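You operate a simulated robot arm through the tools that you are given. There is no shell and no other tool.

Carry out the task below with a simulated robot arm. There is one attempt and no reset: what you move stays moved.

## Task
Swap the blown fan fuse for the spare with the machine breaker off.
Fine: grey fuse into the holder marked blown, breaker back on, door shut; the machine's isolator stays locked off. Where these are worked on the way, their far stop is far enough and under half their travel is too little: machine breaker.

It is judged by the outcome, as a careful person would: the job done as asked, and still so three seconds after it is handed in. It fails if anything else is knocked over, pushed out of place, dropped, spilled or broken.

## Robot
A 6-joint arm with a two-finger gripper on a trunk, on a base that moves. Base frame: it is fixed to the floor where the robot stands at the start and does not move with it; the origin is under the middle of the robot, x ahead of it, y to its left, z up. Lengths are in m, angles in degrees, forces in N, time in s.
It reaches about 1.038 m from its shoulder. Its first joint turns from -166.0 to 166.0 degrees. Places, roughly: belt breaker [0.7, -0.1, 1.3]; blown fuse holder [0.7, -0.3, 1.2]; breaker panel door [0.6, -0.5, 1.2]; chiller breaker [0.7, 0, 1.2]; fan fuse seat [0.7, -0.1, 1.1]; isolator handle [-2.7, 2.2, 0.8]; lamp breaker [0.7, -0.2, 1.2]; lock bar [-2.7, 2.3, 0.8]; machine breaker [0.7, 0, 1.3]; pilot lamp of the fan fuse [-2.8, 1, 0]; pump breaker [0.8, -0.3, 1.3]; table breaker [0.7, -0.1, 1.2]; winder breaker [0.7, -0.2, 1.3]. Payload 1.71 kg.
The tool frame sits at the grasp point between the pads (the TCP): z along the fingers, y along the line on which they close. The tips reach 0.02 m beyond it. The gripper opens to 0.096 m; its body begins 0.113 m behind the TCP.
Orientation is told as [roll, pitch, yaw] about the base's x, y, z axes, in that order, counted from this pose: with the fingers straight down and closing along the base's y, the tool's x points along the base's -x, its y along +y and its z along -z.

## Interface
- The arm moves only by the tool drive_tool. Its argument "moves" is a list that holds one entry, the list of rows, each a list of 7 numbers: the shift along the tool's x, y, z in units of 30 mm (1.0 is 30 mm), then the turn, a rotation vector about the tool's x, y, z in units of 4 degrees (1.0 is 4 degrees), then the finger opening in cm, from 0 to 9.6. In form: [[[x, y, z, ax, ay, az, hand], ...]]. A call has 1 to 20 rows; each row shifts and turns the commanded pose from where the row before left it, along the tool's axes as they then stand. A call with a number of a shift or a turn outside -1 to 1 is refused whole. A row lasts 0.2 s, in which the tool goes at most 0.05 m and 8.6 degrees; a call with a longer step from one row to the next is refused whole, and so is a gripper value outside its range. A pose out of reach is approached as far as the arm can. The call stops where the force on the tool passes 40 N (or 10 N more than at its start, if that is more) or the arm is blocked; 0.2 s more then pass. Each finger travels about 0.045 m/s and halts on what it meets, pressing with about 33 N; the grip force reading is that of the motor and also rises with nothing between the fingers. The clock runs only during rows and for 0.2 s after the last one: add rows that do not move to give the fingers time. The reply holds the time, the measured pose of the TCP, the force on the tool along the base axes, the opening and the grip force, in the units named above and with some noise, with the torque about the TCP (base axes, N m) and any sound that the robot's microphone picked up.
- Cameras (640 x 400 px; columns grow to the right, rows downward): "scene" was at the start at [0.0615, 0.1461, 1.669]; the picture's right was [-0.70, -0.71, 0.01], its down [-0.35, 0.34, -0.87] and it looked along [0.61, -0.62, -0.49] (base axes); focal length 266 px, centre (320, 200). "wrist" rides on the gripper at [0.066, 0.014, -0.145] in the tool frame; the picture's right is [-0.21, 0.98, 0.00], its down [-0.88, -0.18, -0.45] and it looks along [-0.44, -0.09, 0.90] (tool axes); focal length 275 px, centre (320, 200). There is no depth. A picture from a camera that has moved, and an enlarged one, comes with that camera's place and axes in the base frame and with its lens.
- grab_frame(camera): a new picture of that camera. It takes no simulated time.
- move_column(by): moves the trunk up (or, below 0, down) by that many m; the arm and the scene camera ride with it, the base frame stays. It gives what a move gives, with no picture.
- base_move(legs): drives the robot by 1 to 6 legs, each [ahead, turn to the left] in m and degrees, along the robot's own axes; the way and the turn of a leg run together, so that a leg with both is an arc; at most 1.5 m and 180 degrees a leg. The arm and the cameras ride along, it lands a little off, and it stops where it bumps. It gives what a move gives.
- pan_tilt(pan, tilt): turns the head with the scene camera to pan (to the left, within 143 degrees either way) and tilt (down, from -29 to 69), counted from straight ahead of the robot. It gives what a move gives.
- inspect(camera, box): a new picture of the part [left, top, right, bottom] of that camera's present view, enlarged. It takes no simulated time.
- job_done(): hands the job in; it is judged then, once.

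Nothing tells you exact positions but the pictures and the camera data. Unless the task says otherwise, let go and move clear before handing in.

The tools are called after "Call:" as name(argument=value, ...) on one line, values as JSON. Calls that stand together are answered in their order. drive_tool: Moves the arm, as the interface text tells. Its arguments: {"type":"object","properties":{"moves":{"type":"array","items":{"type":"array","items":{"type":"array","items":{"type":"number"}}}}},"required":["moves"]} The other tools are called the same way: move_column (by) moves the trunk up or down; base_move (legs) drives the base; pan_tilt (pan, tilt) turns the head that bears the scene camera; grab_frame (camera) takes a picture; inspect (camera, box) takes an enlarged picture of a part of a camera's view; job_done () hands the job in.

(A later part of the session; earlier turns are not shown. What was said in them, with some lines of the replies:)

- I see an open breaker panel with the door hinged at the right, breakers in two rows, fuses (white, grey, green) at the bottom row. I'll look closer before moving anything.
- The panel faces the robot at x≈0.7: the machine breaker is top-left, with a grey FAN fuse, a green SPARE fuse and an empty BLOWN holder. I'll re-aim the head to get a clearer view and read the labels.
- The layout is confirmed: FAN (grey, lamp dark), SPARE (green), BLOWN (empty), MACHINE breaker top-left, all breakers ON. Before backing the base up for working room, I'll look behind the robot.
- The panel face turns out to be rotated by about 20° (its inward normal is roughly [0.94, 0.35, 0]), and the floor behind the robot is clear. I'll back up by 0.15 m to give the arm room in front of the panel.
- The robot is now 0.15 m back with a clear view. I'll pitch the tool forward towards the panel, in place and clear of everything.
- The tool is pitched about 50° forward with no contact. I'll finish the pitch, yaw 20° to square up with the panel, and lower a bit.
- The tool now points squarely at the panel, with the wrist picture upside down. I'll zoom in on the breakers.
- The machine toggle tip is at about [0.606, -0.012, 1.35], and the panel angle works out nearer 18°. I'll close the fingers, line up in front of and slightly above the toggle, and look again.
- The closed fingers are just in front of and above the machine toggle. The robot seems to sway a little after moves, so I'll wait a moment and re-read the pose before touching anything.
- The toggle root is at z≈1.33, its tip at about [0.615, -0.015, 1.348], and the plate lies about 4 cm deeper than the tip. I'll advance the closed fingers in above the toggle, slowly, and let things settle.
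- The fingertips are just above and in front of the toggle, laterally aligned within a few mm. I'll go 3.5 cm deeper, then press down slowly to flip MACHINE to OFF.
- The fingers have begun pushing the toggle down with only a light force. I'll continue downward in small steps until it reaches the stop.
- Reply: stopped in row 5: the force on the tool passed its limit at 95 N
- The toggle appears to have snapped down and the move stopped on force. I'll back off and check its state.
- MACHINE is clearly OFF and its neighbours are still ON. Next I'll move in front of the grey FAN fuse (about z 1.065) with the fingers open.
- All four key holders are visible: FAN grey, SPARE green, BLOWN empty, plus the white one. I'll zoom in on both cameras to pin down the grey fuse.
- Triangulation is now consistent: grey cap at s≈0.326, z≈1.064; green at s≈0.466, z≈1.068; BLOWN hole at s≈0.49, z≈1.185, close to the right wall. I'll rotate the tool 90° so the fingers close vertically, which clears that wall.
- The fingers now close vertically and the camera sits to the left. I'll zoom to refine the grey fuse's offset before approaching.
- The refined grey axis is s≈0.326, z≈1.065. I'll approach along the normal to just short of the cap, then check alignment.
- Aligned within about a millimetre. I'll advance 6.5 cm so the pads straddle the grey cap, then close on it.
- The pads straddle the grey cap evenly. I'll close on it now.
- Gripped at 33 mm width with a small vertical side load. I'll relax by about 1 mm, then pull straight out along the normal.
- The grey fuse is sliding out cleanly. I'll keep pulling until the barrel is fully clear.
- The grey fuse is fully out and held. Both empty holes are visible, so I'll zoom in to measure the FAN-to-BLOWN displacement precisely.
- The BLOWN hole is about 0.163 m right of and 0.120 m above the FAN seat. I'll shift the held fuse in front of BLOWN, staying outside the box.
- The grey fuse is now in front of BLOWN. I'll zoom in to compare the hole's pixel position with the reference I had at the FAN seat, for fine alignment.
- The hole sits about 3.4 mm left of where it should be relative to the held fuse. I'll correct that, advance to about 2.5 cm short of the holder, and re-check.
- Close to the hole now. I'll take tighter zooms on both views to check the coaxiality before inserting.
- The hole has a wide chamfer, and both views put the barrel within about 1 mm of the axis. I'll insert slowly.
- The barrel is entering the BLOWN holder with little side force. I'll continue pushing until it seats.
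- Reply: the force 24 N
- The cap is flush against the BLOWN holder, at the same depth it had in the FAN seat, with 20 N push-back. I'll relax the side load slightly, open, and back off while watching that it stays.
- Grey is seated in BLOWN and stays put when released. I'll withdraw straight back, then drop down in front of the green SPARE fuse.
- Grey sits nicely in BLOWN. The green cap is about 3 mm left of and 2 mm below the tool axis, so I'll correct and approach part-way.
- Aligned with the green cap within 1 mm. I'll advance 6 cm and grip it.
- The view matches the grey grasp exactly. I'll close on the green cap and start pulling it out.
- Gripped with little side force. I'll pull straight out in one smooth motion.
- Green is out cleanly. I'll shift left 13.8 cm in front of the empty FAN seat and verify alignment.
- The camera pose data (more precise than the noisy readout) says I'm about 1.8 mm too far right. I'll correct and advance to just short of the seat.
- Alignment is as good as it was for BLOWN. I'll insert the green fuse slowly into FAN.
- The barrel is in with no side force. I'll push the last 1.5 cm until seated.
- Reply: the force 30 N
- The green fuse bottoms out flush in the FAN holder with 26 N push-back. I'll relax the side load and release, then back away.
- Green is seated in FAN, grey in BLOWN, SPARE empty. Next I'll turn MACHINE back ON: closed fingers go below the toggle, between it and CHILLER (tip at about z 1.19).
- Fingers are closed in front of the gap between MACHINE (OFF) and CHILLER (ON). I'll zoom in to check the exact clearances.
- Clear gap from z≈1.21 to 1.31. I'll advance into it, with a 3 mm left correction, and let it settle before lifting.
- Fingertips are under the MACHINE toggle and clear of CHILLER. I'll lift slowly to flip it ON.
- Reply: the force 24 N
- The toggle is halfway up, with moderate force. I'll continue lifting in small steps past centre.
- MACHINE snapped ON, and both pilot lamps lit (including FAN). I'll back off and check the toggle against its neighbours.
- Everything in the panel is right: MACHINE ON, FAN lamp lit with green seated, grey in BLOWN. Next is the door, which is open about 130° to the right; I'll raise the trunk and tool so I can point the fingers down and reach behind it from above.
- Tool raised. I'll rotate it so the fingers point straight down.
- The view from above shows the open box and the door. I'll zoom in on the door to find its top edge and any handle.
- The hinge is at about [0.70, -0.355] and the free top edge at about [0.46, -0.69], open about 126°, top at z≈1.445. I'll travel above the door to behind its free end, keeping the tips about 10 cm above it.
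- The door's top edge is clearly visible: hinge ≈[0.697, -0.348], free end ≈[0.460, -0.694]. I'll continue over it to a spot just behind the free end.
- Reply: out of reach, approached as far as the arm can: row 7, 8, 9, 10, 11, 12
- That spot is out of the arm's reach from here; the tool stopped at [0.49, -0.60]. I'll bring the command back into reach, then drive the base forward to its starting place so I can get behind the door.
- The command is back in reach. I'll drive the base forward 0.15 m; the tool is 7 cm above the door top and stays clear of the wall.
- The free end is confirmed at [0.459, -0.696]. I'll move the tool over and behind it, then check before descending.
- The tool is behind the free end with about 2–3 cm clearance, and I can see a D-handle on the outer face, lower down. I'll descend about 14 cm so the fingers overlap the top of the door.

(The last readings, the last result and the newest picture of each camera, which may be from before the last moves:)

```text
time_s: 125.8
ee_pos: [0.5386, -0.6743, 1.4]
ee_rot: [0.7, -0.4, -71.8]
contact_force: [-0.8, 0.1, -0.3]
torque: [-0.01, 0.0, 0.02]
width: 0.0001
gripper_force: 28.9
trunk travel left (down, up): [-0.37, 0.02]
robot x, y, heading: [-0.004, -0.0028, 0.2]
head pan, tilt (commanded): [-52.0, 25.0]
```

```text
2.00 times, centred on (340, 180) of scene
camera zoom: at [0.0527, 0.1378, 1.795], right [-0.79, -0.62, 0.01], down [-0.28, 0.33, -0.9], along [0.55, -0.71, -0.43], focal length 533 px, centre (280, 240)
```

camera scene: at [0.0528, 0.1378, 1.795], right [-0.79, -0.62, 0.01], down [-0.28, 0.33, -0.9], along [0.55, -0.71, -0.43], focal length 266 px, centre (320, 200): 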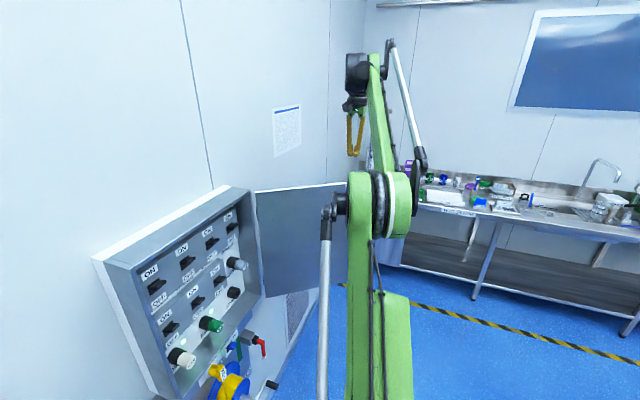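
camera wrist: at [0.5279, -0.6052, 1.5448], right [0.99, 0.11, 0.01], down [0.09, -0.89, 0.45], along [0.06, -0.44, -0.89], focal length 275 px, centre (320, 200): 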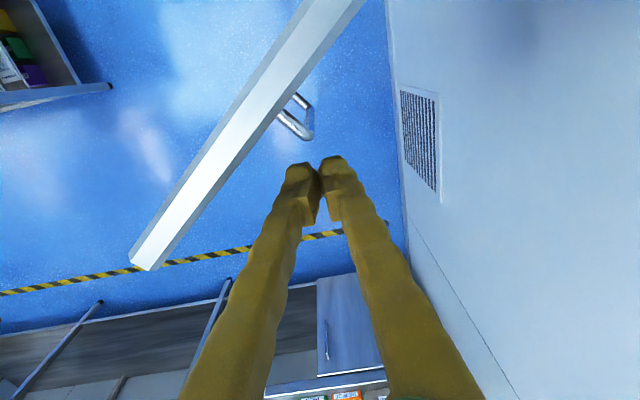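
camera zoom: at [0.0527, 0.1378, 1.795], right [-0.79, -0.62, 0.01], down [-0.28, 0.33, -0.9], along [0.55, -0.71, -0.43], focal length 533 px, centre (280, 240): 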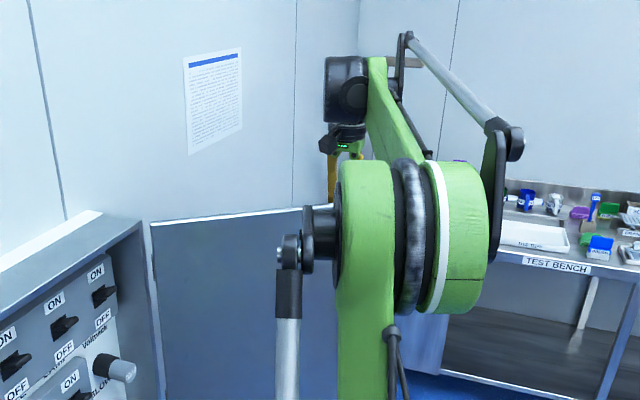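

The fingers overlap the door's outer face by about 6 cm at the top, with the handle well below. I'll start pushing the door along its arc and check that it follows.

Call:
drive_tool(moves=[[[0.4, -0.34, 0, 0, 0, 0, 0], [0.4, -0.34, 0, 0, 0, 0, 0], [0.4, -0.34, 0, 0, 0, 0, 0], [0.5, -0.36, 0, 0, 0, 0, 0], [0.579, -0.392, 0, 0, 0, 0, 0], [0.579, -0.392, 0, 0, 0, 0, 0], [0, 0, 0, 0, 0, 0, 0]]])

Call:
grab_frame(camera="wrist")

Call:
grab_frame(camera="scene")

```text
time_s: 127.4
ee_pos: [0.4494, -0.6124, 1.3994]
ee_rot: [0.8, -0.4, -71.7]
contact_force: [0.5, -0.4, 0.6]
torque: [-0.01, -0.01, 0.0]
width: 0.0
gripper_force: 29.3
trunk travel left (down, up): [-0.37, 0.02]
robot x, y, heading: [-0.0037, -0.0025, 0.3]
head pan, tilt (commanded): [-52.0, 25.0]
```

```text
taken
camera wrist: at [0.439, -0.5441, 1.5443], right [0.99, 0.11, 0.01], down [0.09, -0.89, 0.45], along [0.06, -0.44, -0.89], focal length 275 px, centre (320, 200)
```

wrist: 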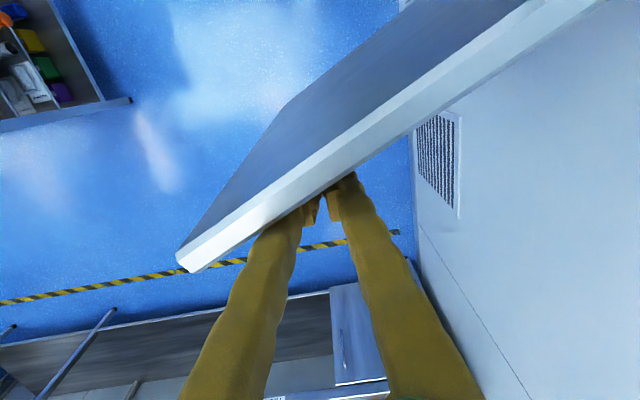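

```text
taken
camera scene: at [0.0526, 0.1382, 1.795], right [-0.79, -0.62, 0.01], down [-0.28, 0.33, -0.9], along [0.55, -0.71, -0.43], focal length 266 px, centre (320, 200)
```

scene: 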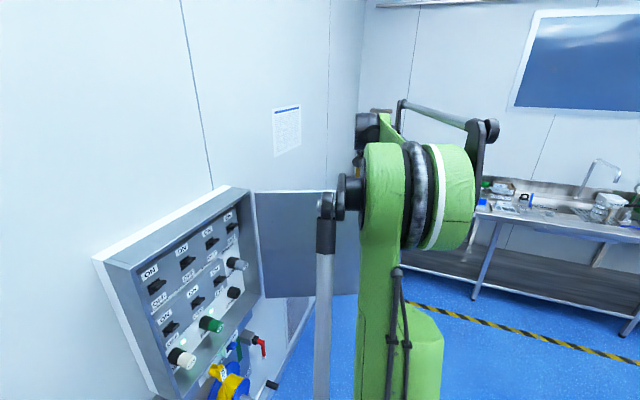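

The door follows easily (now about 115°). I'll continue the arc to roughly 90°.

Call:
drive_tool(moves=[[[0.4, -0.2, 0, 0, 0, 0, 0], [0.5, -0.22, 0, 0, 0, 0, 0], [0.5, -0.22, 0, 0, 0, 0, 0], [0.5, -0.2, 0, 0, 0, 0, 0], [0.55, -0.14, 0, 0, 0, 0, 0], [0.55, -0.14, 0, 0, 0, 0, 0], [0.55, -0.12, 0, 0, 0, 0, 0], [0.5, -0.06, 0, 0, 0, 0, 0], [0.5, -0.04, 0, 0, 0, 0, 0], [0.4, -0.03, 0, 0, 0, 0, 0], [0.3, -0.02, 0, 0, 0, 0, 0], [0, 0, 0, 0, 0, 0, 0]]])

Call:
grab_frame(camera="wrist")

Call:
grab_frame(camera="scene")

```text
time_s: 130.0
ee_pos: [0.3599, -0.4759, 1.3984]
ee_rot: [0.7, -0.3, -71.8]
contact_force: [-0.4, -0.2, 0.4]
torque: [-0.03, 0.0, 0.02]
width: 0.0
gripper_force: 30.0
trunk travel left (down, up): [-0.37, 0.02]
robot x, y, heading: [-0.002, 0.0009, 0.3]
head pan, tilt (commanded): [-52.0, 25.0]
```

```text
taken
camera wrist: at [0.3508, -0.4075, 1.543], right [0.99, 0.11, 0.01], down [0.09, -0.89, 0.45], along [0.06, -0.44, -0.89], focal length 275 px, centre (320, 200)
```

wrist: 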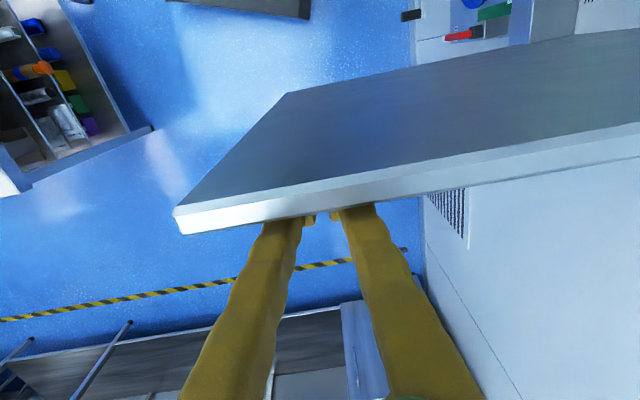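

```text
taken
camera scene: at [0.0525, 0.1381, 1.795], right [-0.79, -0.62, 0.01], down [-0.28, 0.33, -0.9], along [0.55, -0.71, -0.43], focal length 266 px, centre (320, 200)
```

scene: 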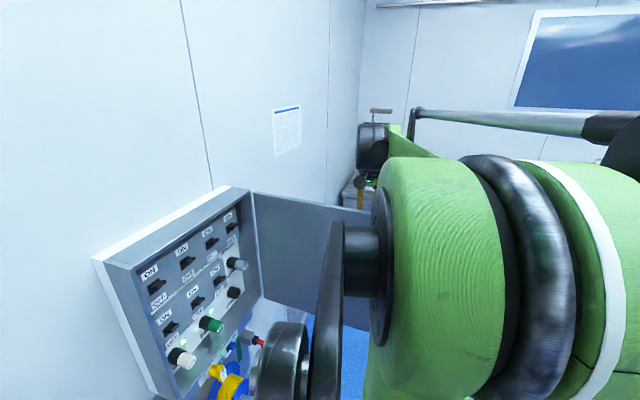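

The door is now at about 90°. I'll lift the fingers above it and back the base up again, so the door can swing past the robot without touching the arm.

Call:
drive_tool(moves=[[[-0.1, 0, -0.3, 0, 0, 0, 0], [0, 0, -0.6, 0, 0, 0, 0], [0, 0, -0.7, 0, 0, 0, 0], [0, 0, -0.7, 0, 0, 0, 0], [0, 0, -0.7, 0, 0, 0, 0], [0, 0, -0.7, 0, 0, 0, 0], [0, 0, -0.5, 0, 0, 0, 0], [0, 0, 0, 0, 0, 0, 0], [0, 0, 0, 0, 0, 0, 0]]])

Call:
grab_frame(camera="wrist")

Call:
base_move(legs=[[-0.16, 0]])

Call:
drive_tool(moves=[[[0, 0, 0, 0, 0, 0, 0], [0, 0, 0, 0, 0, 0, 0], [0, 0, 0, 0, 0, 0, 0], [0, 0, 0, 0, 0, 0, 0], [0, 0, 0, 0, 0, 0, 0]]])

Call:
grab_frame(camera="wrist")

Call:
grab_frame(camera="scene")

```text
time_s: 132.0
ee_pos: [0.3609, -0.4786, 1.5228]
ee_rot: [0.8, -0.4, -71.8]
contact_force: [0.5, -0.4, -0.2]
torque: [-0.01, 0.02, -0.04]
width: 0.0
gripper_force: 29.4
trunk travel left (down, up): [-0.37, 0.02]
robot x, y, heading: [-0.0004, -0.0012, 0.0]
head pan, tilt (commanded): [-52.0, 25.0]
```

```text
taken
camera wrist: at [0.3502, -0.4101, 1.6684], right [0.99, 0.11, 0.01], down [0.09, -0.89, 0.45], along [0.06, -0.44, -0.89], focal length 275 px, centre (320, 200)
```

wrist: 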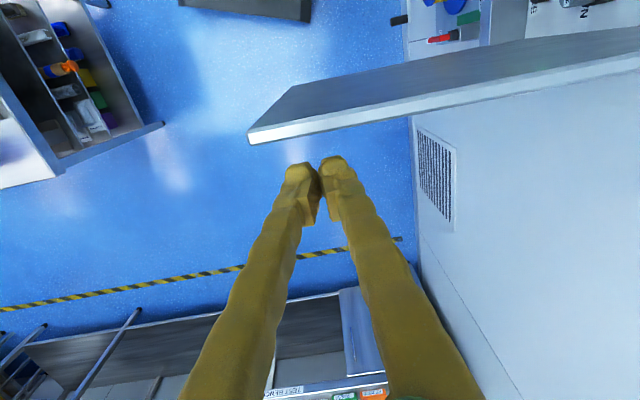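

```text
time_s: 133.7
ee_pos: [0.211, -0.4788, 1.5229]
ee_rot: [0.6, -0.3, -71.5]
contact_force: [0.4, 0.4, -0.6]
torque: [0.0, 0.1, -0.01]
width: 0.0
gripper_force: 29.4
trunk travel left (down, up): [-0.37, 0.02]
robot x, y, heading: [-0.1589, 0.004, 0.2]
head pan, tilt (commanded): [-52.0, 25.0]
```

```text
time_s: 134.9
ee_pos: [0.1896, -0.4788, 1.526]
ee_rot: [1.3, -0.4, -71.8]
contact_force: [-0.7, 0.2, 0.4]
torque: [-0.02, -0.04, 0.01]
width: 0.0002
gripper_force: 29.5
trunk travel left (down, up): [-0.37, 0.02]
robot x, y, heading: [-0.1588, -0.0022, 0.5]
head pan, tilt (commanded): [-52.0, 25.0]
```

```text
taken
camera wrist: at [0.1782, -0.4101, 1.6721], right [0.99, 0.11, 0.03], down [0.09, -0.89, 0.45], along [0.07, -0.44, -0.89], focal length 275 px, centre (320, 200)
```

wrist: 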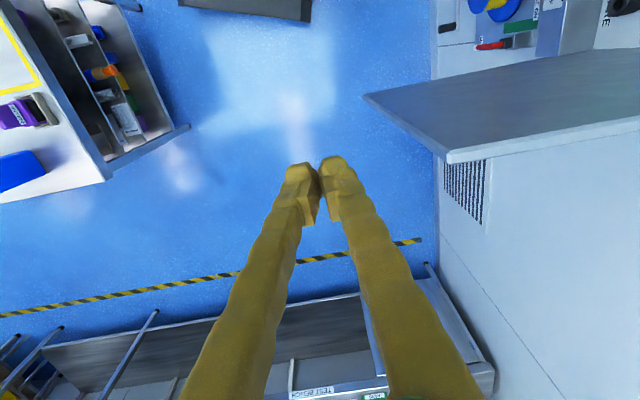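

```text
taken
camera scene: at [-0.1066, 0.1372, 1.7951], right [-0.78, -0.62, 0.01], down [-0.27, 0.33, -0.9], along [0.56, -0.71, -0.43], focal length 266 px, centre (320, 200)
```

scene: 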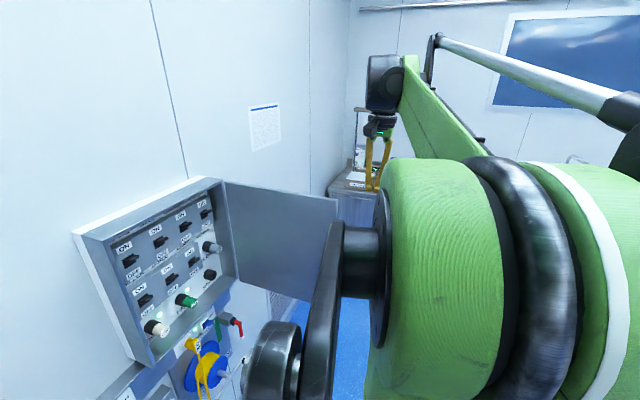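

Base is back at x≈-0.16, and the door is still at about 90°. I'll go over the top to behind the door again and descend.

Call:
drive_tool(moves=[[[-0.2, 0.4, 0, 0, 0, 0, 0], [-0.35, 0.7, 0, 0, 0, 0, 0], [-0.35, 0.7, 0, 0, 0, 0, 0], [-0.35, 0.7, 0, 0, 0, 0, 0], [-0.35, 0.7, 0, 0, 0, 0, 0], [-0.35, 0.7, 0, 0, 0, 0, 0], [-0.35, 0.7, 0, 0, 0, 0, 0], [-0.3, 0.7, 0, 0, 0, 0, 0], [-0.17, 0.48, 0, 0, 0, 0, 0], [0, 0, 0, 0, 0, 0, 0], [0, 0, 0, 0, 0, 0, 0], [0, 0, 0, 0, 0, 0, 0]]])

Call:
grab_frame(camera="wrist")

Call:
grab_frame(camera="scene")

```text
time_s: 137.5
ee_pos: [0.3766, -0.5017, 1.5333]
ee_rot: [1.5, -0.5, -71.7]
contact_force: [0.9, -0.2, -0.3]
torque: [0.0, 0.0, 0.0]
width: 0.0
gripper_force: 29.2
trunk travel left (down, up): [-0.37, 0.02]
robot x, y, heading: [-0.1566, 0.0018, 0.2]
head pan, tilt (commanded): [-52.0, 25.0]
```

```text
taken
camera wrist: at [0.3652, -0.4342, 1.6785], right [0.99, 0.11, 0.03], down [0.09, -0.89, 0.45], along [0.07, -0.44, -0.89], focal length 275 px, centre (320, 200)
```

wrist: 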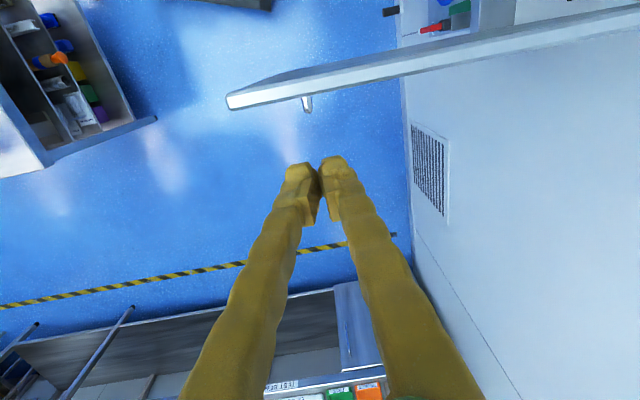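

```text
taken
camera scene: at [-0.1022, 0.1371, 1.795], right [-0.78, -0.62, 0.01], down [-0.28, 0.33, -0.9], along [0.56, -0.71, -0.43], focal length 266 px, centre (320, 200)
```

scene: 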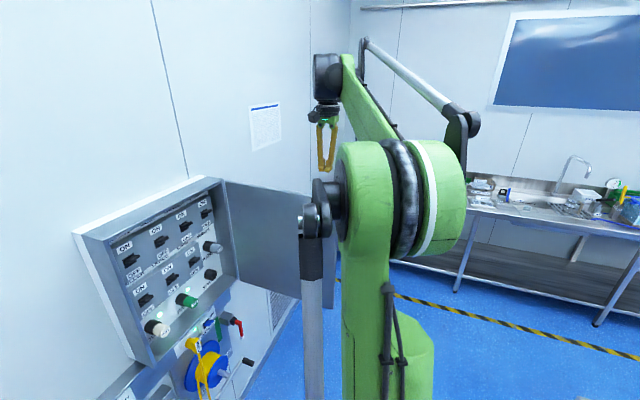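

Positioned behind the door with clearance. I'll descend and resume pushing along the arc.

Call:
drive_tool(moves=[[[0, 0, 0.4, 0, 0, 0, 0], [0, 0, 0.6, 0, 0, 0, 0], [0, 0, 0.7, 0, 0, 0, 0], [0, 0, 0.7, 0, 0, 0, 0], [0, 0, 0.7, 0, 0, 0, 0], [0, 0, 0.7, 0, 0, 0, 0], [0, 0, 0.5, 0, 0, 0, 0], [0, 0, 0.2, 0, 0, 0, 0], [0, 0, 0, 0, 0, 0, 0], [0, 0, 0, 0, 0, 0, 0]]])

Call:
grab_frame(camera="wrist")

```text
time_s: 139.7
ee_pos: [0.3822, -0.5034, 1.3983]
ee_rot: [1.6, -0.6, -71.7]
contact_force: [0.2, 0.5, -0.5]
torque: [-0.01, -0.05, -0.02]
width: 0.0
gripper_force: 29.4
trunk travel left (down, up): [-0.37, 0.02]
robot x, y, heading: [-0.157, 0.0006, 0.2]
head pan, tilt (commanded): [-52.0, 25.0]
```

```text
taken
camera wrist: at [0.3705, -0.4348, 1.5437], right [0.99, 0.11, 0.03], down [0.09, -0.89, 0.45], along [0.07, -0.44, -0.89], focal length 275 px, centre (320, 200)
```

wrist: 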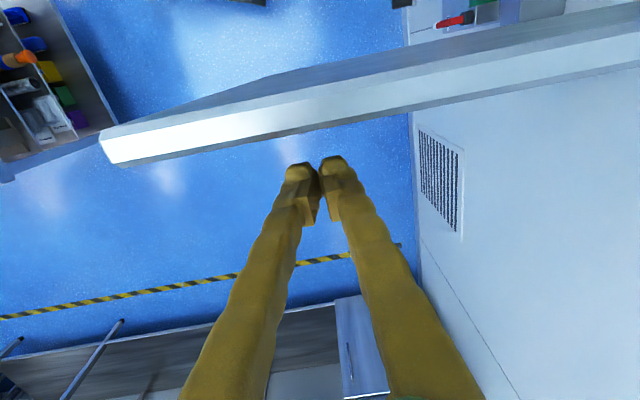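

Engaged. I'll push through from about 90° to 65°, watching the arm and door.

Call:
drive_tool(moves=[[[0.4, -0.03, 0, 0, 0, 0, 0], [0.456, -0.03, 0, 0, 0, 0, 0], [0.456, -0.03, 0, 0, 0, 0, 0], [0.5, -0.02, 0, 0, 0, 0, 0], [0.508, 0.052, 0, 0, 0, 0, 0], [0.508, 0.052, 0, 0, 0, 0, 0], [0.508, 0.052, 0, 0, 0, 0, 0], [0.508, 0.052, 0, 0, 0, 0, 0], [0.49, 0.138, 0, 0, 0, 0, 0], [0.49, 0.138, 0, 0, 0, 0, 0], [0.49, 0.138, 0, 0, 0, 0, 0], [0.49, 0.138, 0, 0, 0, 0, 0], [0, 0, 0, 0, 0, 0, 0]]])

Call:
grab_frame(camera="wrist")

Call:
grab_frame(camera="scene")

```text
time_s: 142.5
ee_pos: [0.3451, -0.3307, 1.3966]
ee_rot: [1.5, -0.6, -71.7]
contact_force: [-0.8, 0.9, 0.0]
torque: [-0.02, -0.05, -0.02]
width: 0.0
gripper_force: 29.3
trunk travel left (down, up): [-0.37, 0.02]
robot x, y, heading: [-0.16, 0.0018, 0.4]
head pan, tilt (commanded): [-52.0, 25.0]
```

```text
taken
camera wrist: at [0.3328, -0.2623, 1.5415], right [0.99, 0.11, 0.03], down [0.09, -0.89, 0.45], along [0.07, -0.44, -0.89], focal length 275 px, centre (320, 200)
```

wrist: 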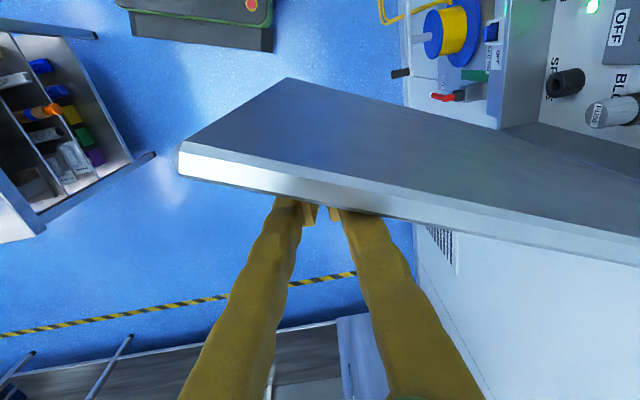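

```text
taken
camera scene: at [-0.1025, 0.1375, 1.795], right [-0.78, -0.62, 0.01], down [-0.28, 0.33, -0.9], along [0.56, -0.71, -0.43], focal length 266 px, centre (320, 200)
```

scene: 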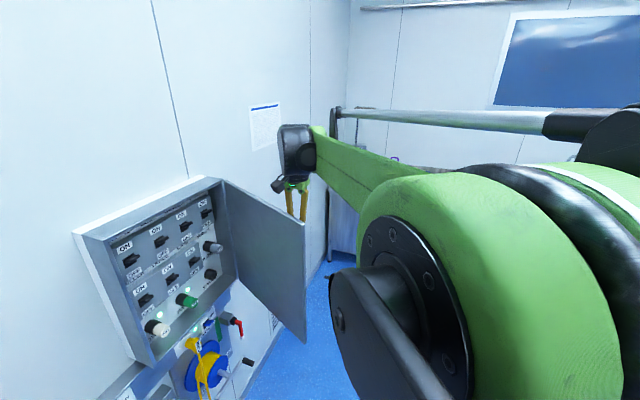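

The door is at about 63° and following. I'll continue towards about 25°.

Call:
drive_tool(moves=[[[0.4, 0.2, 0, 0, 0, 0, 0], [0.459, 0.222, 0, 0, 0, 0, 0], [0.459, 0.222, 0, 0, 0, 0, 0], [0.459, 0.222, 0, 0, 0, 0, 0], [0.414, 0.2975, 0, 0, 0, 0, 0], [0.414, 0.2975, 0, 0, 0, 0, 0], [0.414, 0.2975, 0, 0, 0, 0, 0], [0.414, 0.2975, 0, 0, 0, 0, 0], [0.356, 0.366, 0, 0, 0, 0, 0], [0.356, 0.366, 0, 0, 0, 0, 0], [0.356, 0.366, 0, 0, 0, 0, 0], [0.356, 0.366, 0, 0, 0, 0, 0], [0, 0, 0, 0, 0, 0, 0]]])

Call:
grab_frame(camera="wrist")

Call:
pan_tilt(pan=-25, tilt=30)

Call:
grab_frame(camera="scene")

```text
time_s: 145.3
ee_pos: [0.3998, -0.1601, 1.3974]
ee_rot: [1.5, -0.6, -71.8]
contact_force: [-0.1, 0.0, 0.2]
torque: [0.0, 0.01, -0.01]
width: 0.0
gripper_force: 29.4
trunk travel left (down, up): [-0.37, 0.02]
robot x, y, heading: [-0.1597, 0.0027, 0.4]
head pan, tilt (commanded): [-52.0, 25.0]
```

```text
taken
camera wrist: at [0.3874, -0.0909, 1.5418], right [0.99, 0.11, 0.03], down [0.09, -0.89, 0.45], along [0.07, -0.44, -0.89], focal length 275 px, centre (320, 200)
```

wrist: 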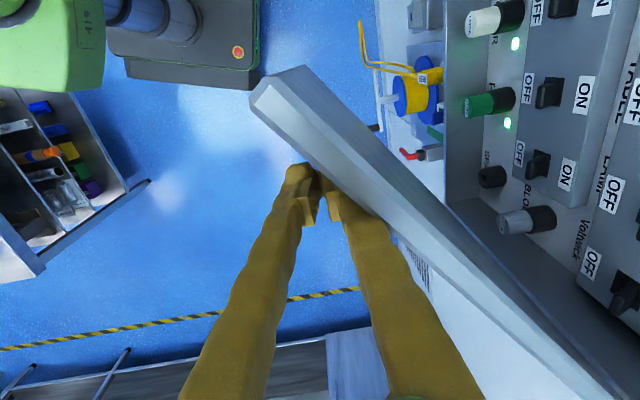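

```text
time_s: 146.2
ee_pos: [0.3993, -0.1594, 1.3954]
ee_rot: [1.5, -0.7, -71.7]
contact_force: [-0.1, 0.7, -0.3]
torque: [0.01, -0.04, -0.01]
width: 0.0001
gripper_force: 29.5
trunk travel left (down, up): [-0.37, 0.02]
robot x, y, heading: [-0.1576, -0.0019, 0.4]
head pan, tilt (commanded): [-25.0, 30.0]
```

```text
taken
camera scene: at [-0.0776, 0.1717, 1.7867], right [-0.42, -0.91, 0.01], down [-0.47, 0.21, -0.86], along [0.78, -0.36, -0.51], focal length 266 px, centre (320, 200)
```

scene: 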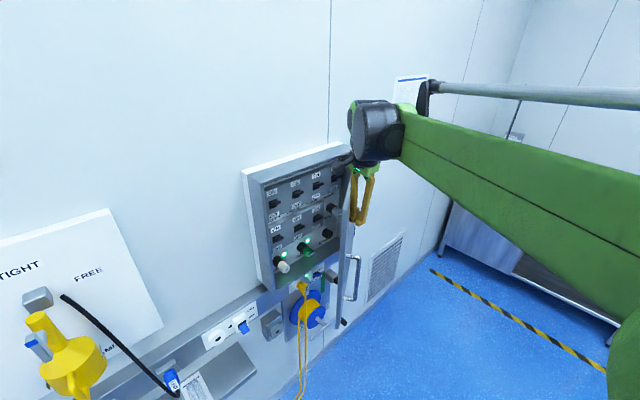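

The door is at about 35°, with the handle now visible from outside. I'll continue closing, slowing down near the end.

Call:
drive_tool(moves=[[[0.287, 0.421, 0, 0, 0, 0, 0], [0.287, 0.421, 0, 0, 0, 0, 0], [0.287, 0.421, 0, 0, 0, 0, 0], [0.287, 0.421, 0, 0, 0, 0, 0], [0.21, 0.465, 0, 0, 0, 0, 0], [0.21, 0.465, 0, 0, 0, 0, 0], [0.21, 0.465, 0, 0, 0, 0, 0], [0.21, 0.465, 0, 0, 0, 0, 0], [0.09, 0.35, 0, 0, 0, 0, 0], [0.09, 0.3, 0, 0, 0, 0, 0], [0, 0, 0, 0, 0, 0, 0], [0, 0, 0, 0, 0, 0, 0]]])

Call:
grab_frame(camera="wrist")

Call:
grab_frame(camera="scene")

```text
time_s: 148.8
ee_pos: [0.4984, -0.0596, 1.4008]
ee_rot: [1.5, -0.6, -71.7]
contact_force: [-0.3, 0.3, -0.3]
torque: [0.0, 0.01, 0.01]
width: 0.0001
gripper_force: 29.7
trunk travel left (down, up): [-0.37, 0.02]
robot x, y, heading: [-0.1573, 0.0019, 0.3]
head pan, tilt (commanded): [-25.0, 30.0]
```

```text
taken
camera wrist: at [0.4857, 0.0094, 1.5457], right [0.99, 0.11, 0.03], down [0.09, -0.89, 0.45], along [0.07, -0.44, -0.89], focal length 275 px, centre (320, 200)
```

wrist: 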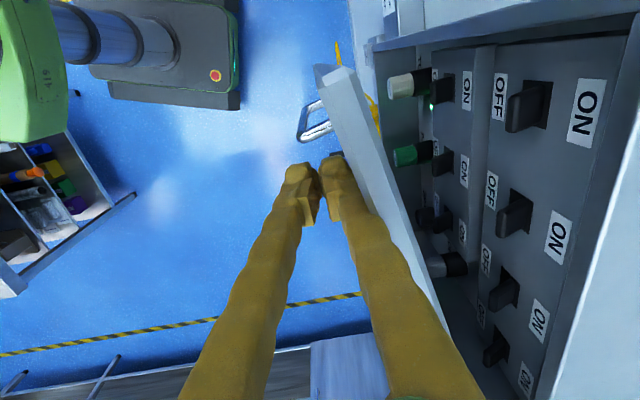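

```text
taken
camera scene: at [-0.0775, 0.1717, 1.7866], right [-0.42, -0.91, 0.01], down [-0.47, 0.21, -0.86], along [0.78, -0.36, -0.51], focal length 266 px, centre (320, 200)
```

scene: 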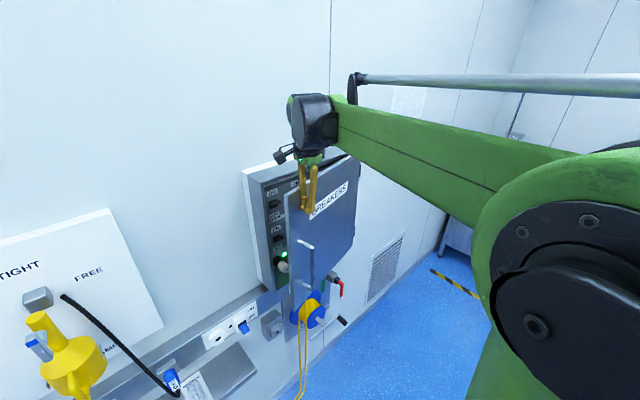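

Nearly shut (about 12°). I'll push the last few centimetres gently until it contacts the frame.

Call:
drive_tool(moves=[[[0.08, 0.3, 0, 0, 0, 0, 0], [0.08, 0.3, 0, 0, 0, 0, 0], [0.06, 0.3, 0, 0, 0, 0, 0], [0.05, 0.3, 0, 0, 0, 0, 0], [0.04, 0.3, 0, 0, 0, 0, 0], [0.03, 0.25, 0, 0, 0, 0, 0], [0, 0.2, 0, 0, 0, 0, 0], [0, 0.15, 0, 0, 0, 0, 0], [0, 0.1, 0, 0, 0, 0, 0], [0, 0, 0, 0, 0, 0, 0]]])

Call:
grab_frame(camera="wrist")

Call:
grab_frame(camera="scene")

```text
time_s: 151.0
ee_pos: [0.5585, -0.0291, 1.4035]
ee_rot: [1.4, -0.5, -71.7]
contact_force: [-0.1, 0.5, -0.2]
torque: [-0.01, 0.03, 0.02]
width: 0.0001
gripper_force: 28.9
trunk travel left (down, up): [-0.37, 0.02]
robot x, y, heading: [-0.1553, 0.0, 0.3]
head pan, tilt (commanded): [-25.0, 30.0]
```

```text
taken
camera wrist: at [0.5458, 0.04, 1.5478], right [0.99, 0.11, 0.03], down [0.09, -0.89, 0.45], along [0.07, -0.44, -0.89], focal length 275 px, centre (320, 200)
```

wrist: 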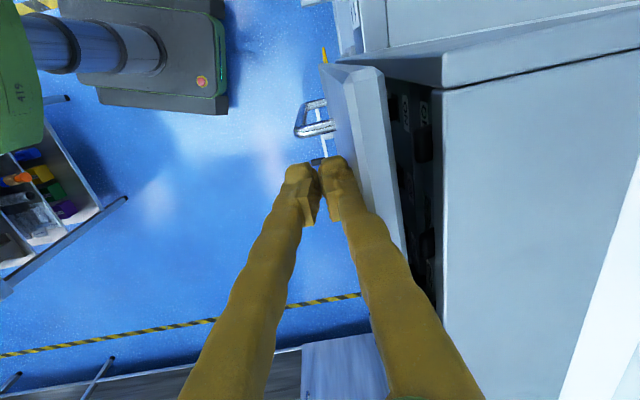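

```text
taken
camera scene: at [-0.0773, 0.1718, 1.7866], right [-0.42, -0.91, 0.01], down [-0.47, 0.21, -0.86], along [0.78, -0.36, -0.51], focal length 266 px, centre (320, 200)
```

scene: 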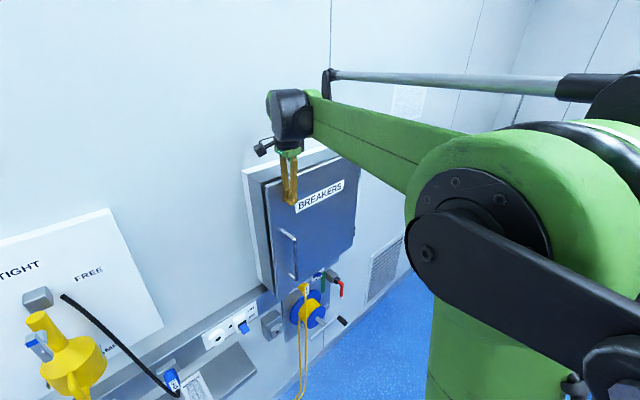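

A small gap remains at the free edge. I'll keep pressing gently until it meets the frame.

Call:
drive_tool(moves=[[[0, 0.15, 0, 0, 0, 0, 0], [0, 0.15, 0, 0, 0, 0, 0], [0, 0.15, 0, 0, 0, 0, 0], [0, 0.15, 0, 0, 0, 0, 0], [0, 0.12, 0, 0, 0, 0, 0], [0, 0.12, 0, 0, 0, 0, 0], [0, 0.1, 0, 0, 0, 0, 0], [0, 0, 0, 0, 0, 0, 0]]])

Call:
grab_frame(camera="wrist")

Call:
inspect(camera="scene", box=[220, 120, 380, 320])

```text
time_s: 152.2
ee_pos: [0.5489, -0.023, 1.4156]
ee_rot: [2.2, -0.9, -71.6]
contact_force: [-0.3, 0.2, 1.4]
torque: [-0.02, -0.1, -0.02]
width: 0.0
gripper_force: 29.2
trunk travel left (down, up): [-0.37, 0.02]
robot x, y, heading: [-0.1566, -0.0007, 0.1]
head pan, tilt (commanded): [-25.0, 30.0]
stopped in row 6: the force on the tool passed its limit at 43 N (the readings are from after the stop); the commanded pose is now the measured one
```

```text
taken
camera wrist: at [0.5337, 0.0459, 1.5597], right [0.99, 0.11, 0.04], down [0.08, -0.89, 0.45], along [0.09, -0.44, -0.89], focal length 275 px, centre (320, 200)
```

wrist: 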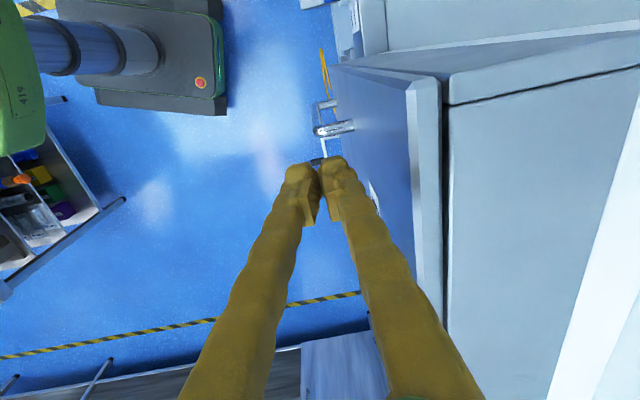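

```text
2.00 times, centred on (300, 220) of scene
camera zoom: at [-0.0839, 0.1724, 1.787], right [-0.42, -0.91, 0.01], down [-0.46, 0.21, -0.86], along [0.78, -0.36, -0.51], focal length 533 px, centre (360, 160)
```

zoom: 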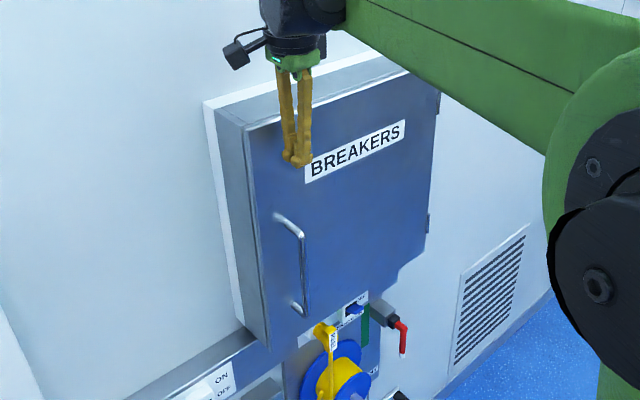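

The door met the frame (43 N stop) and looks flush. I'll back the tool away and up, then check that it stays shut.

Call:
drive_tool(moves=[[[0, -0.2, -0.1, 0, 0, 0, 0], [0, -0.4, -0.3, 0, 0, 0, 0], [0, -0.5, -0.5, 0, 0, 0, 0], [0, -0.5, -0.5, 0, 0, 0, 0], [0, -0.5, -0.5, 0, 0, 0, 0], [0, -0.5, -0.5, 0, 0, 0, 0], [0, -0.5, -0.5, 0, 0, 0, 0], [0, -0.3, -0.3, 0, 0, 0, 0], [0, 0, 0, 0, 0, 0, 0], [0, 0, 0, 0, 0, 0, 0], [0, 0, 0, 0, 0, 0, 0], [0, 0, 0, 0, 0, 0, 0], [0, 0, 0, 0, 0, 0, 0]]])

Call:
grab_frame(camera="wrist")

Call:
grab_frame(camera="scene")

Call:
inspect(camera="scene", box=[220, 120, 380, 320])

```text
time_s: 155.0
ee_pos: [0.4553, -0.0557, 1.504]
ee_rot: [2.1, -0.7, -71.7]
contact_force: [0.2, -0.5, 0.2]
torque: [-0.03, 0.0, 0.04]
width: 0.0
gripper_force: 29.4
trunk travel left (down, up): [-0.37, 0.02]
robot x, y, heading: [-0.1578, 0.0018, 0.3]
head pan, tilt (commanded): [-25.0, 30.0]
```

```text
taken
camera wrist: at [0.441, 0.014, 1.649], right [0.99, 0.11, 0.04], down [0.08, -0.89, 0.45], along [0.08, -0.44, -0.89], focal length 275 px, centre (320, 200)
```

wrist: 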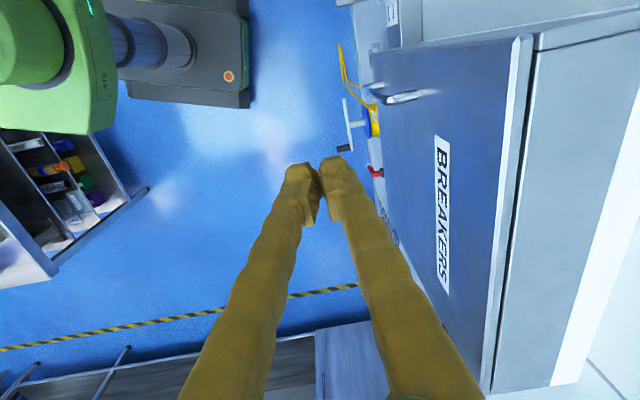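

```text
taken
camera scene: at [-0.0777, 0.1718, 1.7866], right [-0.42, -0.91, 0.01], down [-0.47, 0.21, -0.86], along [0.78, -0.36, -0.51], focal length 266 px, centre (320, 200)
```

scene: 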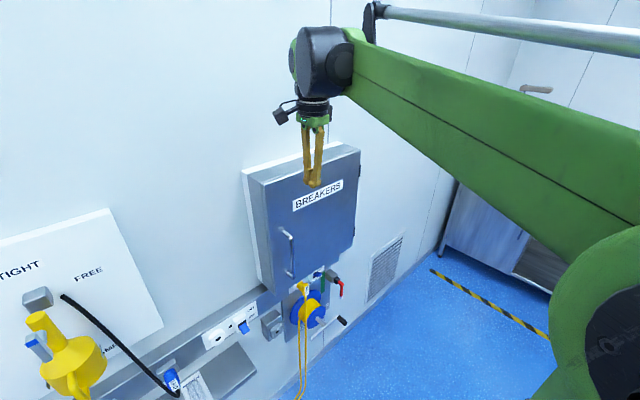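

```text
2.00 times, centred on (300, 220) of scene
camera zoom: at [-0.0777, 0.1718, 1.7866], right [-0.42, -0.91, 0.01], down [-0.47, 0.21, -0.86], along [0.78, -0.36, -0.51], focal length 533 px, centre (360, 160)
```

zoom: 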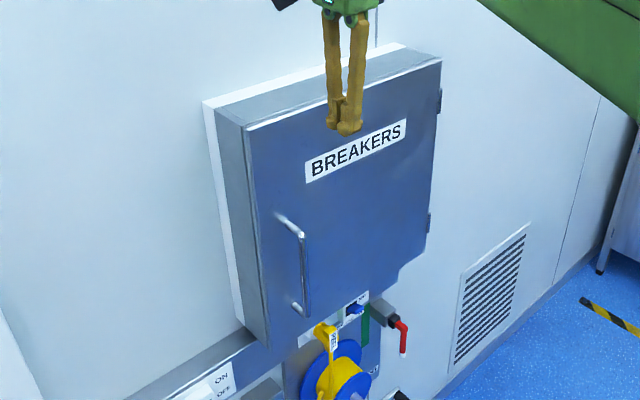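

The door looks shut. I'll zoom in on the gap along its free edge and check that the rest of the surroundings is undisturbed.

Call:
inspect(camera="wrist", box=[440, 0, 640, 130])

Call:
inspect(camera="scene", box=[235, 160, 315, 300])

Call:
inspect(camera="scene", box=[160, 260, 380, 400])

```text
3.08 times, centred on (540, 65) of wrist
camera zoom: at [0.441, 0.014, 1.649], right [0.99, 0.11, 0.04], down [0.08, -0.89, 0.45], along [0.08, -0.44, -0.89], focal length 847 px, centre (-357, 615)
```

zoom: 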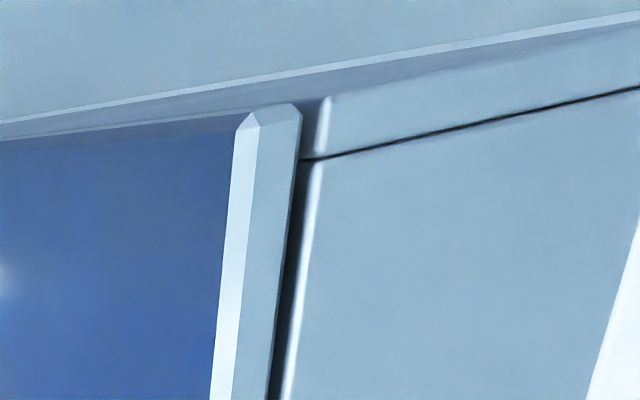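

```text
2.86 times, centred on (275, 230) of scene
camera zoom: at [-0.0777, 0.1718, 1.7866], right [-0.42, -0.91, 0.01], down [-0.47, 0.21, -0.86], along [0.78, -0.36, -0.51], focal length 761 px, centre (449, 114)
```

zoom: 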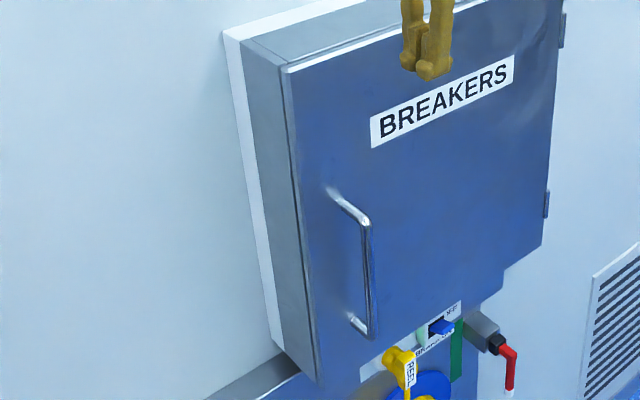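

```text
2.86 times, centred on (270, 330) of scene
camera zoom: at [-0.0777, 0.1718, 1.7866], right [-0.42, -0.91, 0.01], down [-0.47, 0.21, -0.86], along [0.78, -0.36, -0.51], focal length 761 px, centre (463, -171)
```

zoom: 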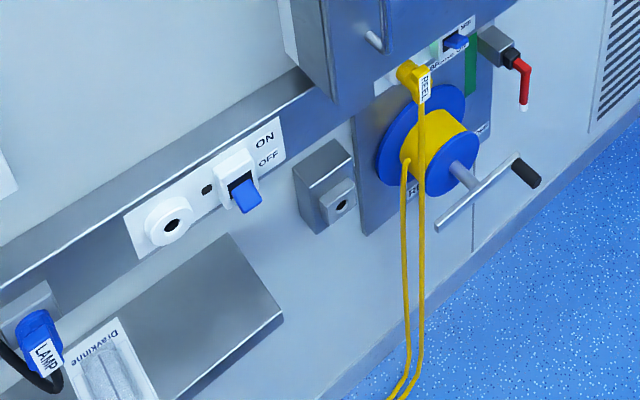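

The free edge sits close to the frame. I'll compare the gap at the hinge end to be sure the door is parallel and fully shut.

Call:
inspect(camera="wrist", box=[440, 290, 600, 400])

Call:
inspect(camera="wrist", box=[470, 20, 590, 100])

Call:
inspect(camera="scene", box=[240, 165, 290, 200])

Call:
inspect(camera="scene", box=[250, 250, 300, 300])

```text
3.64 times, centred on (520, 345) of wrist
camera zoom: at [0.441, 0.014, 1.649], right [0.99, 0.11, 0.04], down [0.08, -0.89, 0.45], along [0.08, -0.44, -0.89], focal length 1001 px, centre (-407, -327)
```

zoom: 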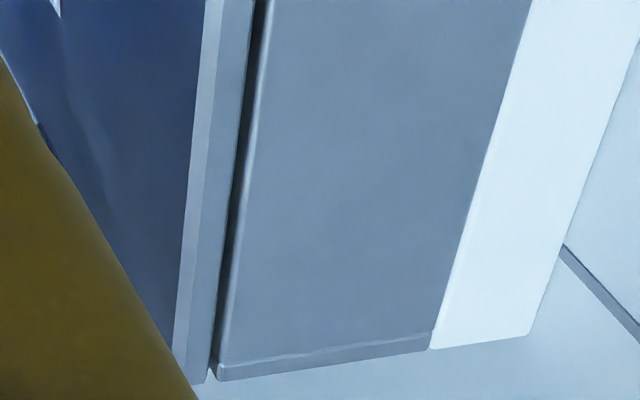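

```text
5.00 times, centred on (530, 60) of wrist
camera zoom: at [0.441, 0.014, 1.649], right [0.99, 0.11, 0.04], down [0.08, -0.89, 0.45], along [0.08, -0.44, -0.89], focal length 1376 px, centre (-730, 900)
```

zoom: 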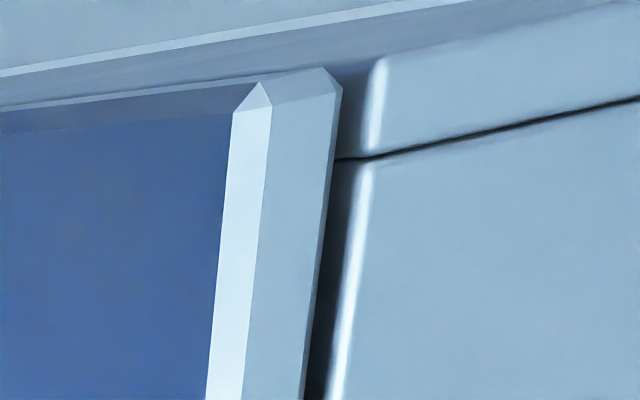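

```text
11.43 times, centred on (265, 182) of scene
camera zoom: at [-0.0777, 0.1718, 1.7866], right [-0.42, -0.91, 0.01], down [-0.47, 0.21, -0.86], along [0.78, -0.36, -0.51], focal length 3046 px, centre (949, 400)
```

zoom: 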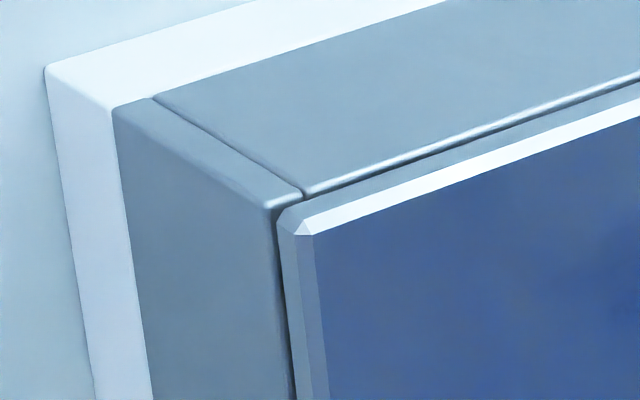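

```text
8.00 times, centred on (275, 275) of scene
camera zoom: at [-0.0777, 0.1718, 1.7866], right [-0.42, -0.91, 0.01], down [-0.47, 0.21, -0.86], along [0.78, -0.36, -0.51], focal length 2132 px, centre (680, -400)
```

zoom: 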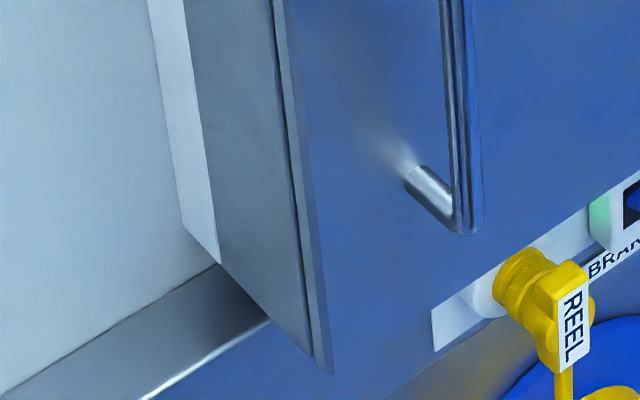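

The gap is an even ~3.5 mm at both ends, so the door is fully shut. I'll take a quick look at the machine's isolator behind me to confirm it's still locked off, and leave the arm clear.

Call:
pan_tilt(pan=140, tilt=20)

Call:
grab_frame(camera="scene")

Call:
inspect(camera="scene", box=[260, 60, 420, 180])

Call:
pan_tilt(pan=-25, tilt=30)

Call:
grab_frame(camera="scene")

```text
time_s: 157.5
ee_pos: [0.4551, -0.0541, 1.5059]
ee_rot: [2.2, -0.8, -71.7]
contact_force: [-0.2, -0.4, 0.2]
torque: [-0.03, -0.02, 0.0]
width: 0.0001
gripper_force: 29.6
trunk travel left (down, up): [-0.37, 0.02]
robot x, y, heading: [-0.1568, 0.0005, 0.2]
head pan, tilt (commanded): [140.0, 20.0]
```

```text
taken
camera scene: at [-0.2312, 0.269, 1.8051], right [0.64, 0.77, -0.01], down [0.25, -0.22, -0.94], along [-0.73, 0.6, -0.33], focal length 266 px, centre (320, 200)
```

scene: 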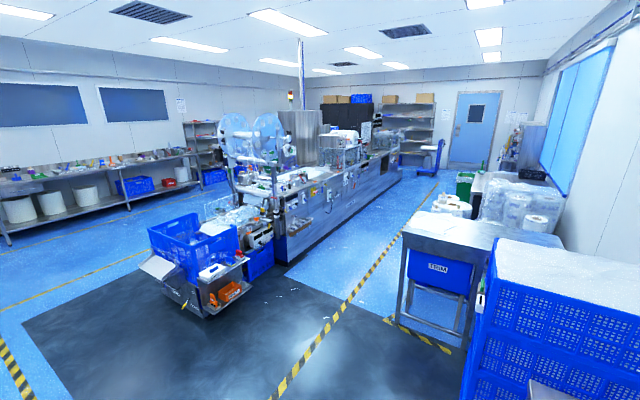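

```text
3.33 times, centred on (340, 120) of scene
camera zoom: at [-0.2312, 0.269, 1.8051], right [0.64, 0.77, -0.01], down [0.25, -0.22, -0.94], along [-0.73, 0.6, -0.33], focal length 888 px, centre (253, 467)
```

zoom: 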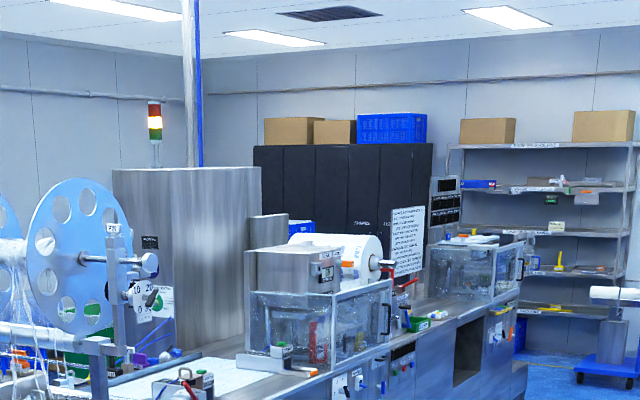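

```text
time_s: 160.0
ee_pos: [0.4547, -0.0545, 1.504]
ee_rot: [2.1, -0.8, -71.7]
contact_force: [0.2, 0.7, 0.0]
torque: [0.02, -0.01, 0.04]
width: 0.0003
gripper_force: 30.1
trunk travel left (down, up): [-0.37, 0.02]
robot x, y, heading: [-0.1581, 0.0032, 0.3]
head pan, tilt (commanded): [-25.0, 30.0]
```

```text
taken
camera scene: at [-0.0776, 0.1718, 1.7866], right [-0.42, -0.91, 0.01], down [-0.47, 0.21, -0.86], along [0.78, -0.36, -0.51], focal length 266 px, centre (320, 200)
```

scene: 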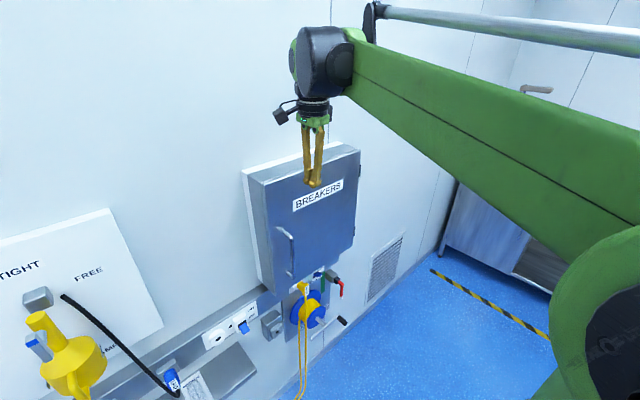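

The door stays shut and the surroundings look undisturbed. I'll take one closer look at the isolator's location for certainty.

Call:
pan_tilt(pan=140, tilt=20)

Call:
inspect(camera="scene", box=[285, 172, 341, 212])

Call:
pan_tilt(pan=-25, tilt=30)

Call:
inspect(camera="scene", box=[220, 120, 380, 320])

```text
time_s: 162.6
ee_pos: [0.4546, -0.0554, 1.5042]
ee_rot: [2.0, -0.8, -71.8]
contact_force: [0.5, 1.1, -0.4]
torque: [0.04, 0.03, -0.01]
width: 0.0
gripper_force: 29.0
trunk travel left (down, up): [-0.37, 0.02]
robot x, y, heading: [-0.1599, -0.0015, 0.4]
head pan, tilt (commanded): [140.0, 20.0]
```

```text
10.00 times, centred on (313, 192) of scene
camera zoom: at [-0.2312, 0.269, 1.8051], right [0.64, 0.77, -0.01], down [0.25, -0.22, -0.94], along [-0.73, 0.6, -0.33], focal length 2665 px, centre (390, 280)
```

zoom: 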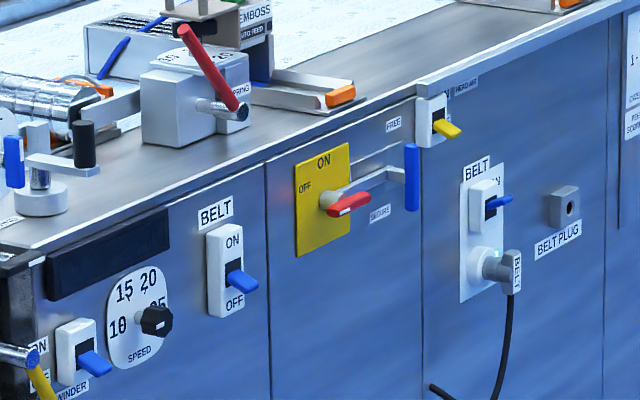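

```text
time_s: 165.1
ee_pos: [0.4545, -0.0546, 1.5047]
ee_rot: [2.2, -0.8, -71.7]
contact_force: [0.5, 0.5, -0.5]
torque: [-0.03, 0.05, -0.01]
width: 0.0003
gripper_force: 29.5
trunk travel left (down, up): [-0.37, 0.02]
robot x, y, heading: [-0.1565, -0.0035, 0.4]
head pan, tilt (commanded): [-25.0, 30.0]
```

```text
2.00 times, centred on (300, 220) of scene
camera zoom: at [-0.0776, 0.1718, 1.7866], right [-0.42, -0.91, 0.01], down [-0.47, 0.21, -0.86], along [0.78, -0.36, -0.51], focal length 533 px, centre (360, 160)
```

zoom: 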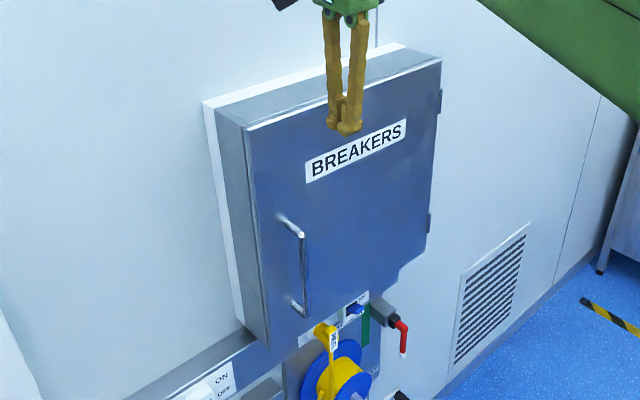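

The isolator on the machine is as it was: handle horizontal towards OFF, lock bar across it, and not touched by me. The grey fuse is in BLOWN, the green spare is in FAN with its lamp lit, and MACHINE is back ON. The door is shut and the gripper is empty and clear, so I'm handing in.

Call:
job_done()

```text
The job is handed in.
```

The fan fuse is swapped, the machine breaker is back on and the panel door is shut.

- **Fuses:** With the MACHINE breaker off, I pulled the grey fuse from FAN and put it in the holder marked BLOWN. I then moved the green spare into FAN. Both sit flush, and the SPARE holder is now empty.
- **Breaker:** MACHINE is back on, with its toggle level with the others. The FAN pilot lamp lit when I switched it on.
- **Door:** It closed against the frame with an even gap of about 3.5 mm at both ends, and stayed shut after I let go.
- **Isolator:** I didn't touch it. In a zoomed view at the end, the handle looked to be at OFF with the lock bar across it.

Nothing was dropped, and nothing else around the panel looked disturbed. The gripper is empty and clear of the door. The robot stands about 0.16 m behind where it started.
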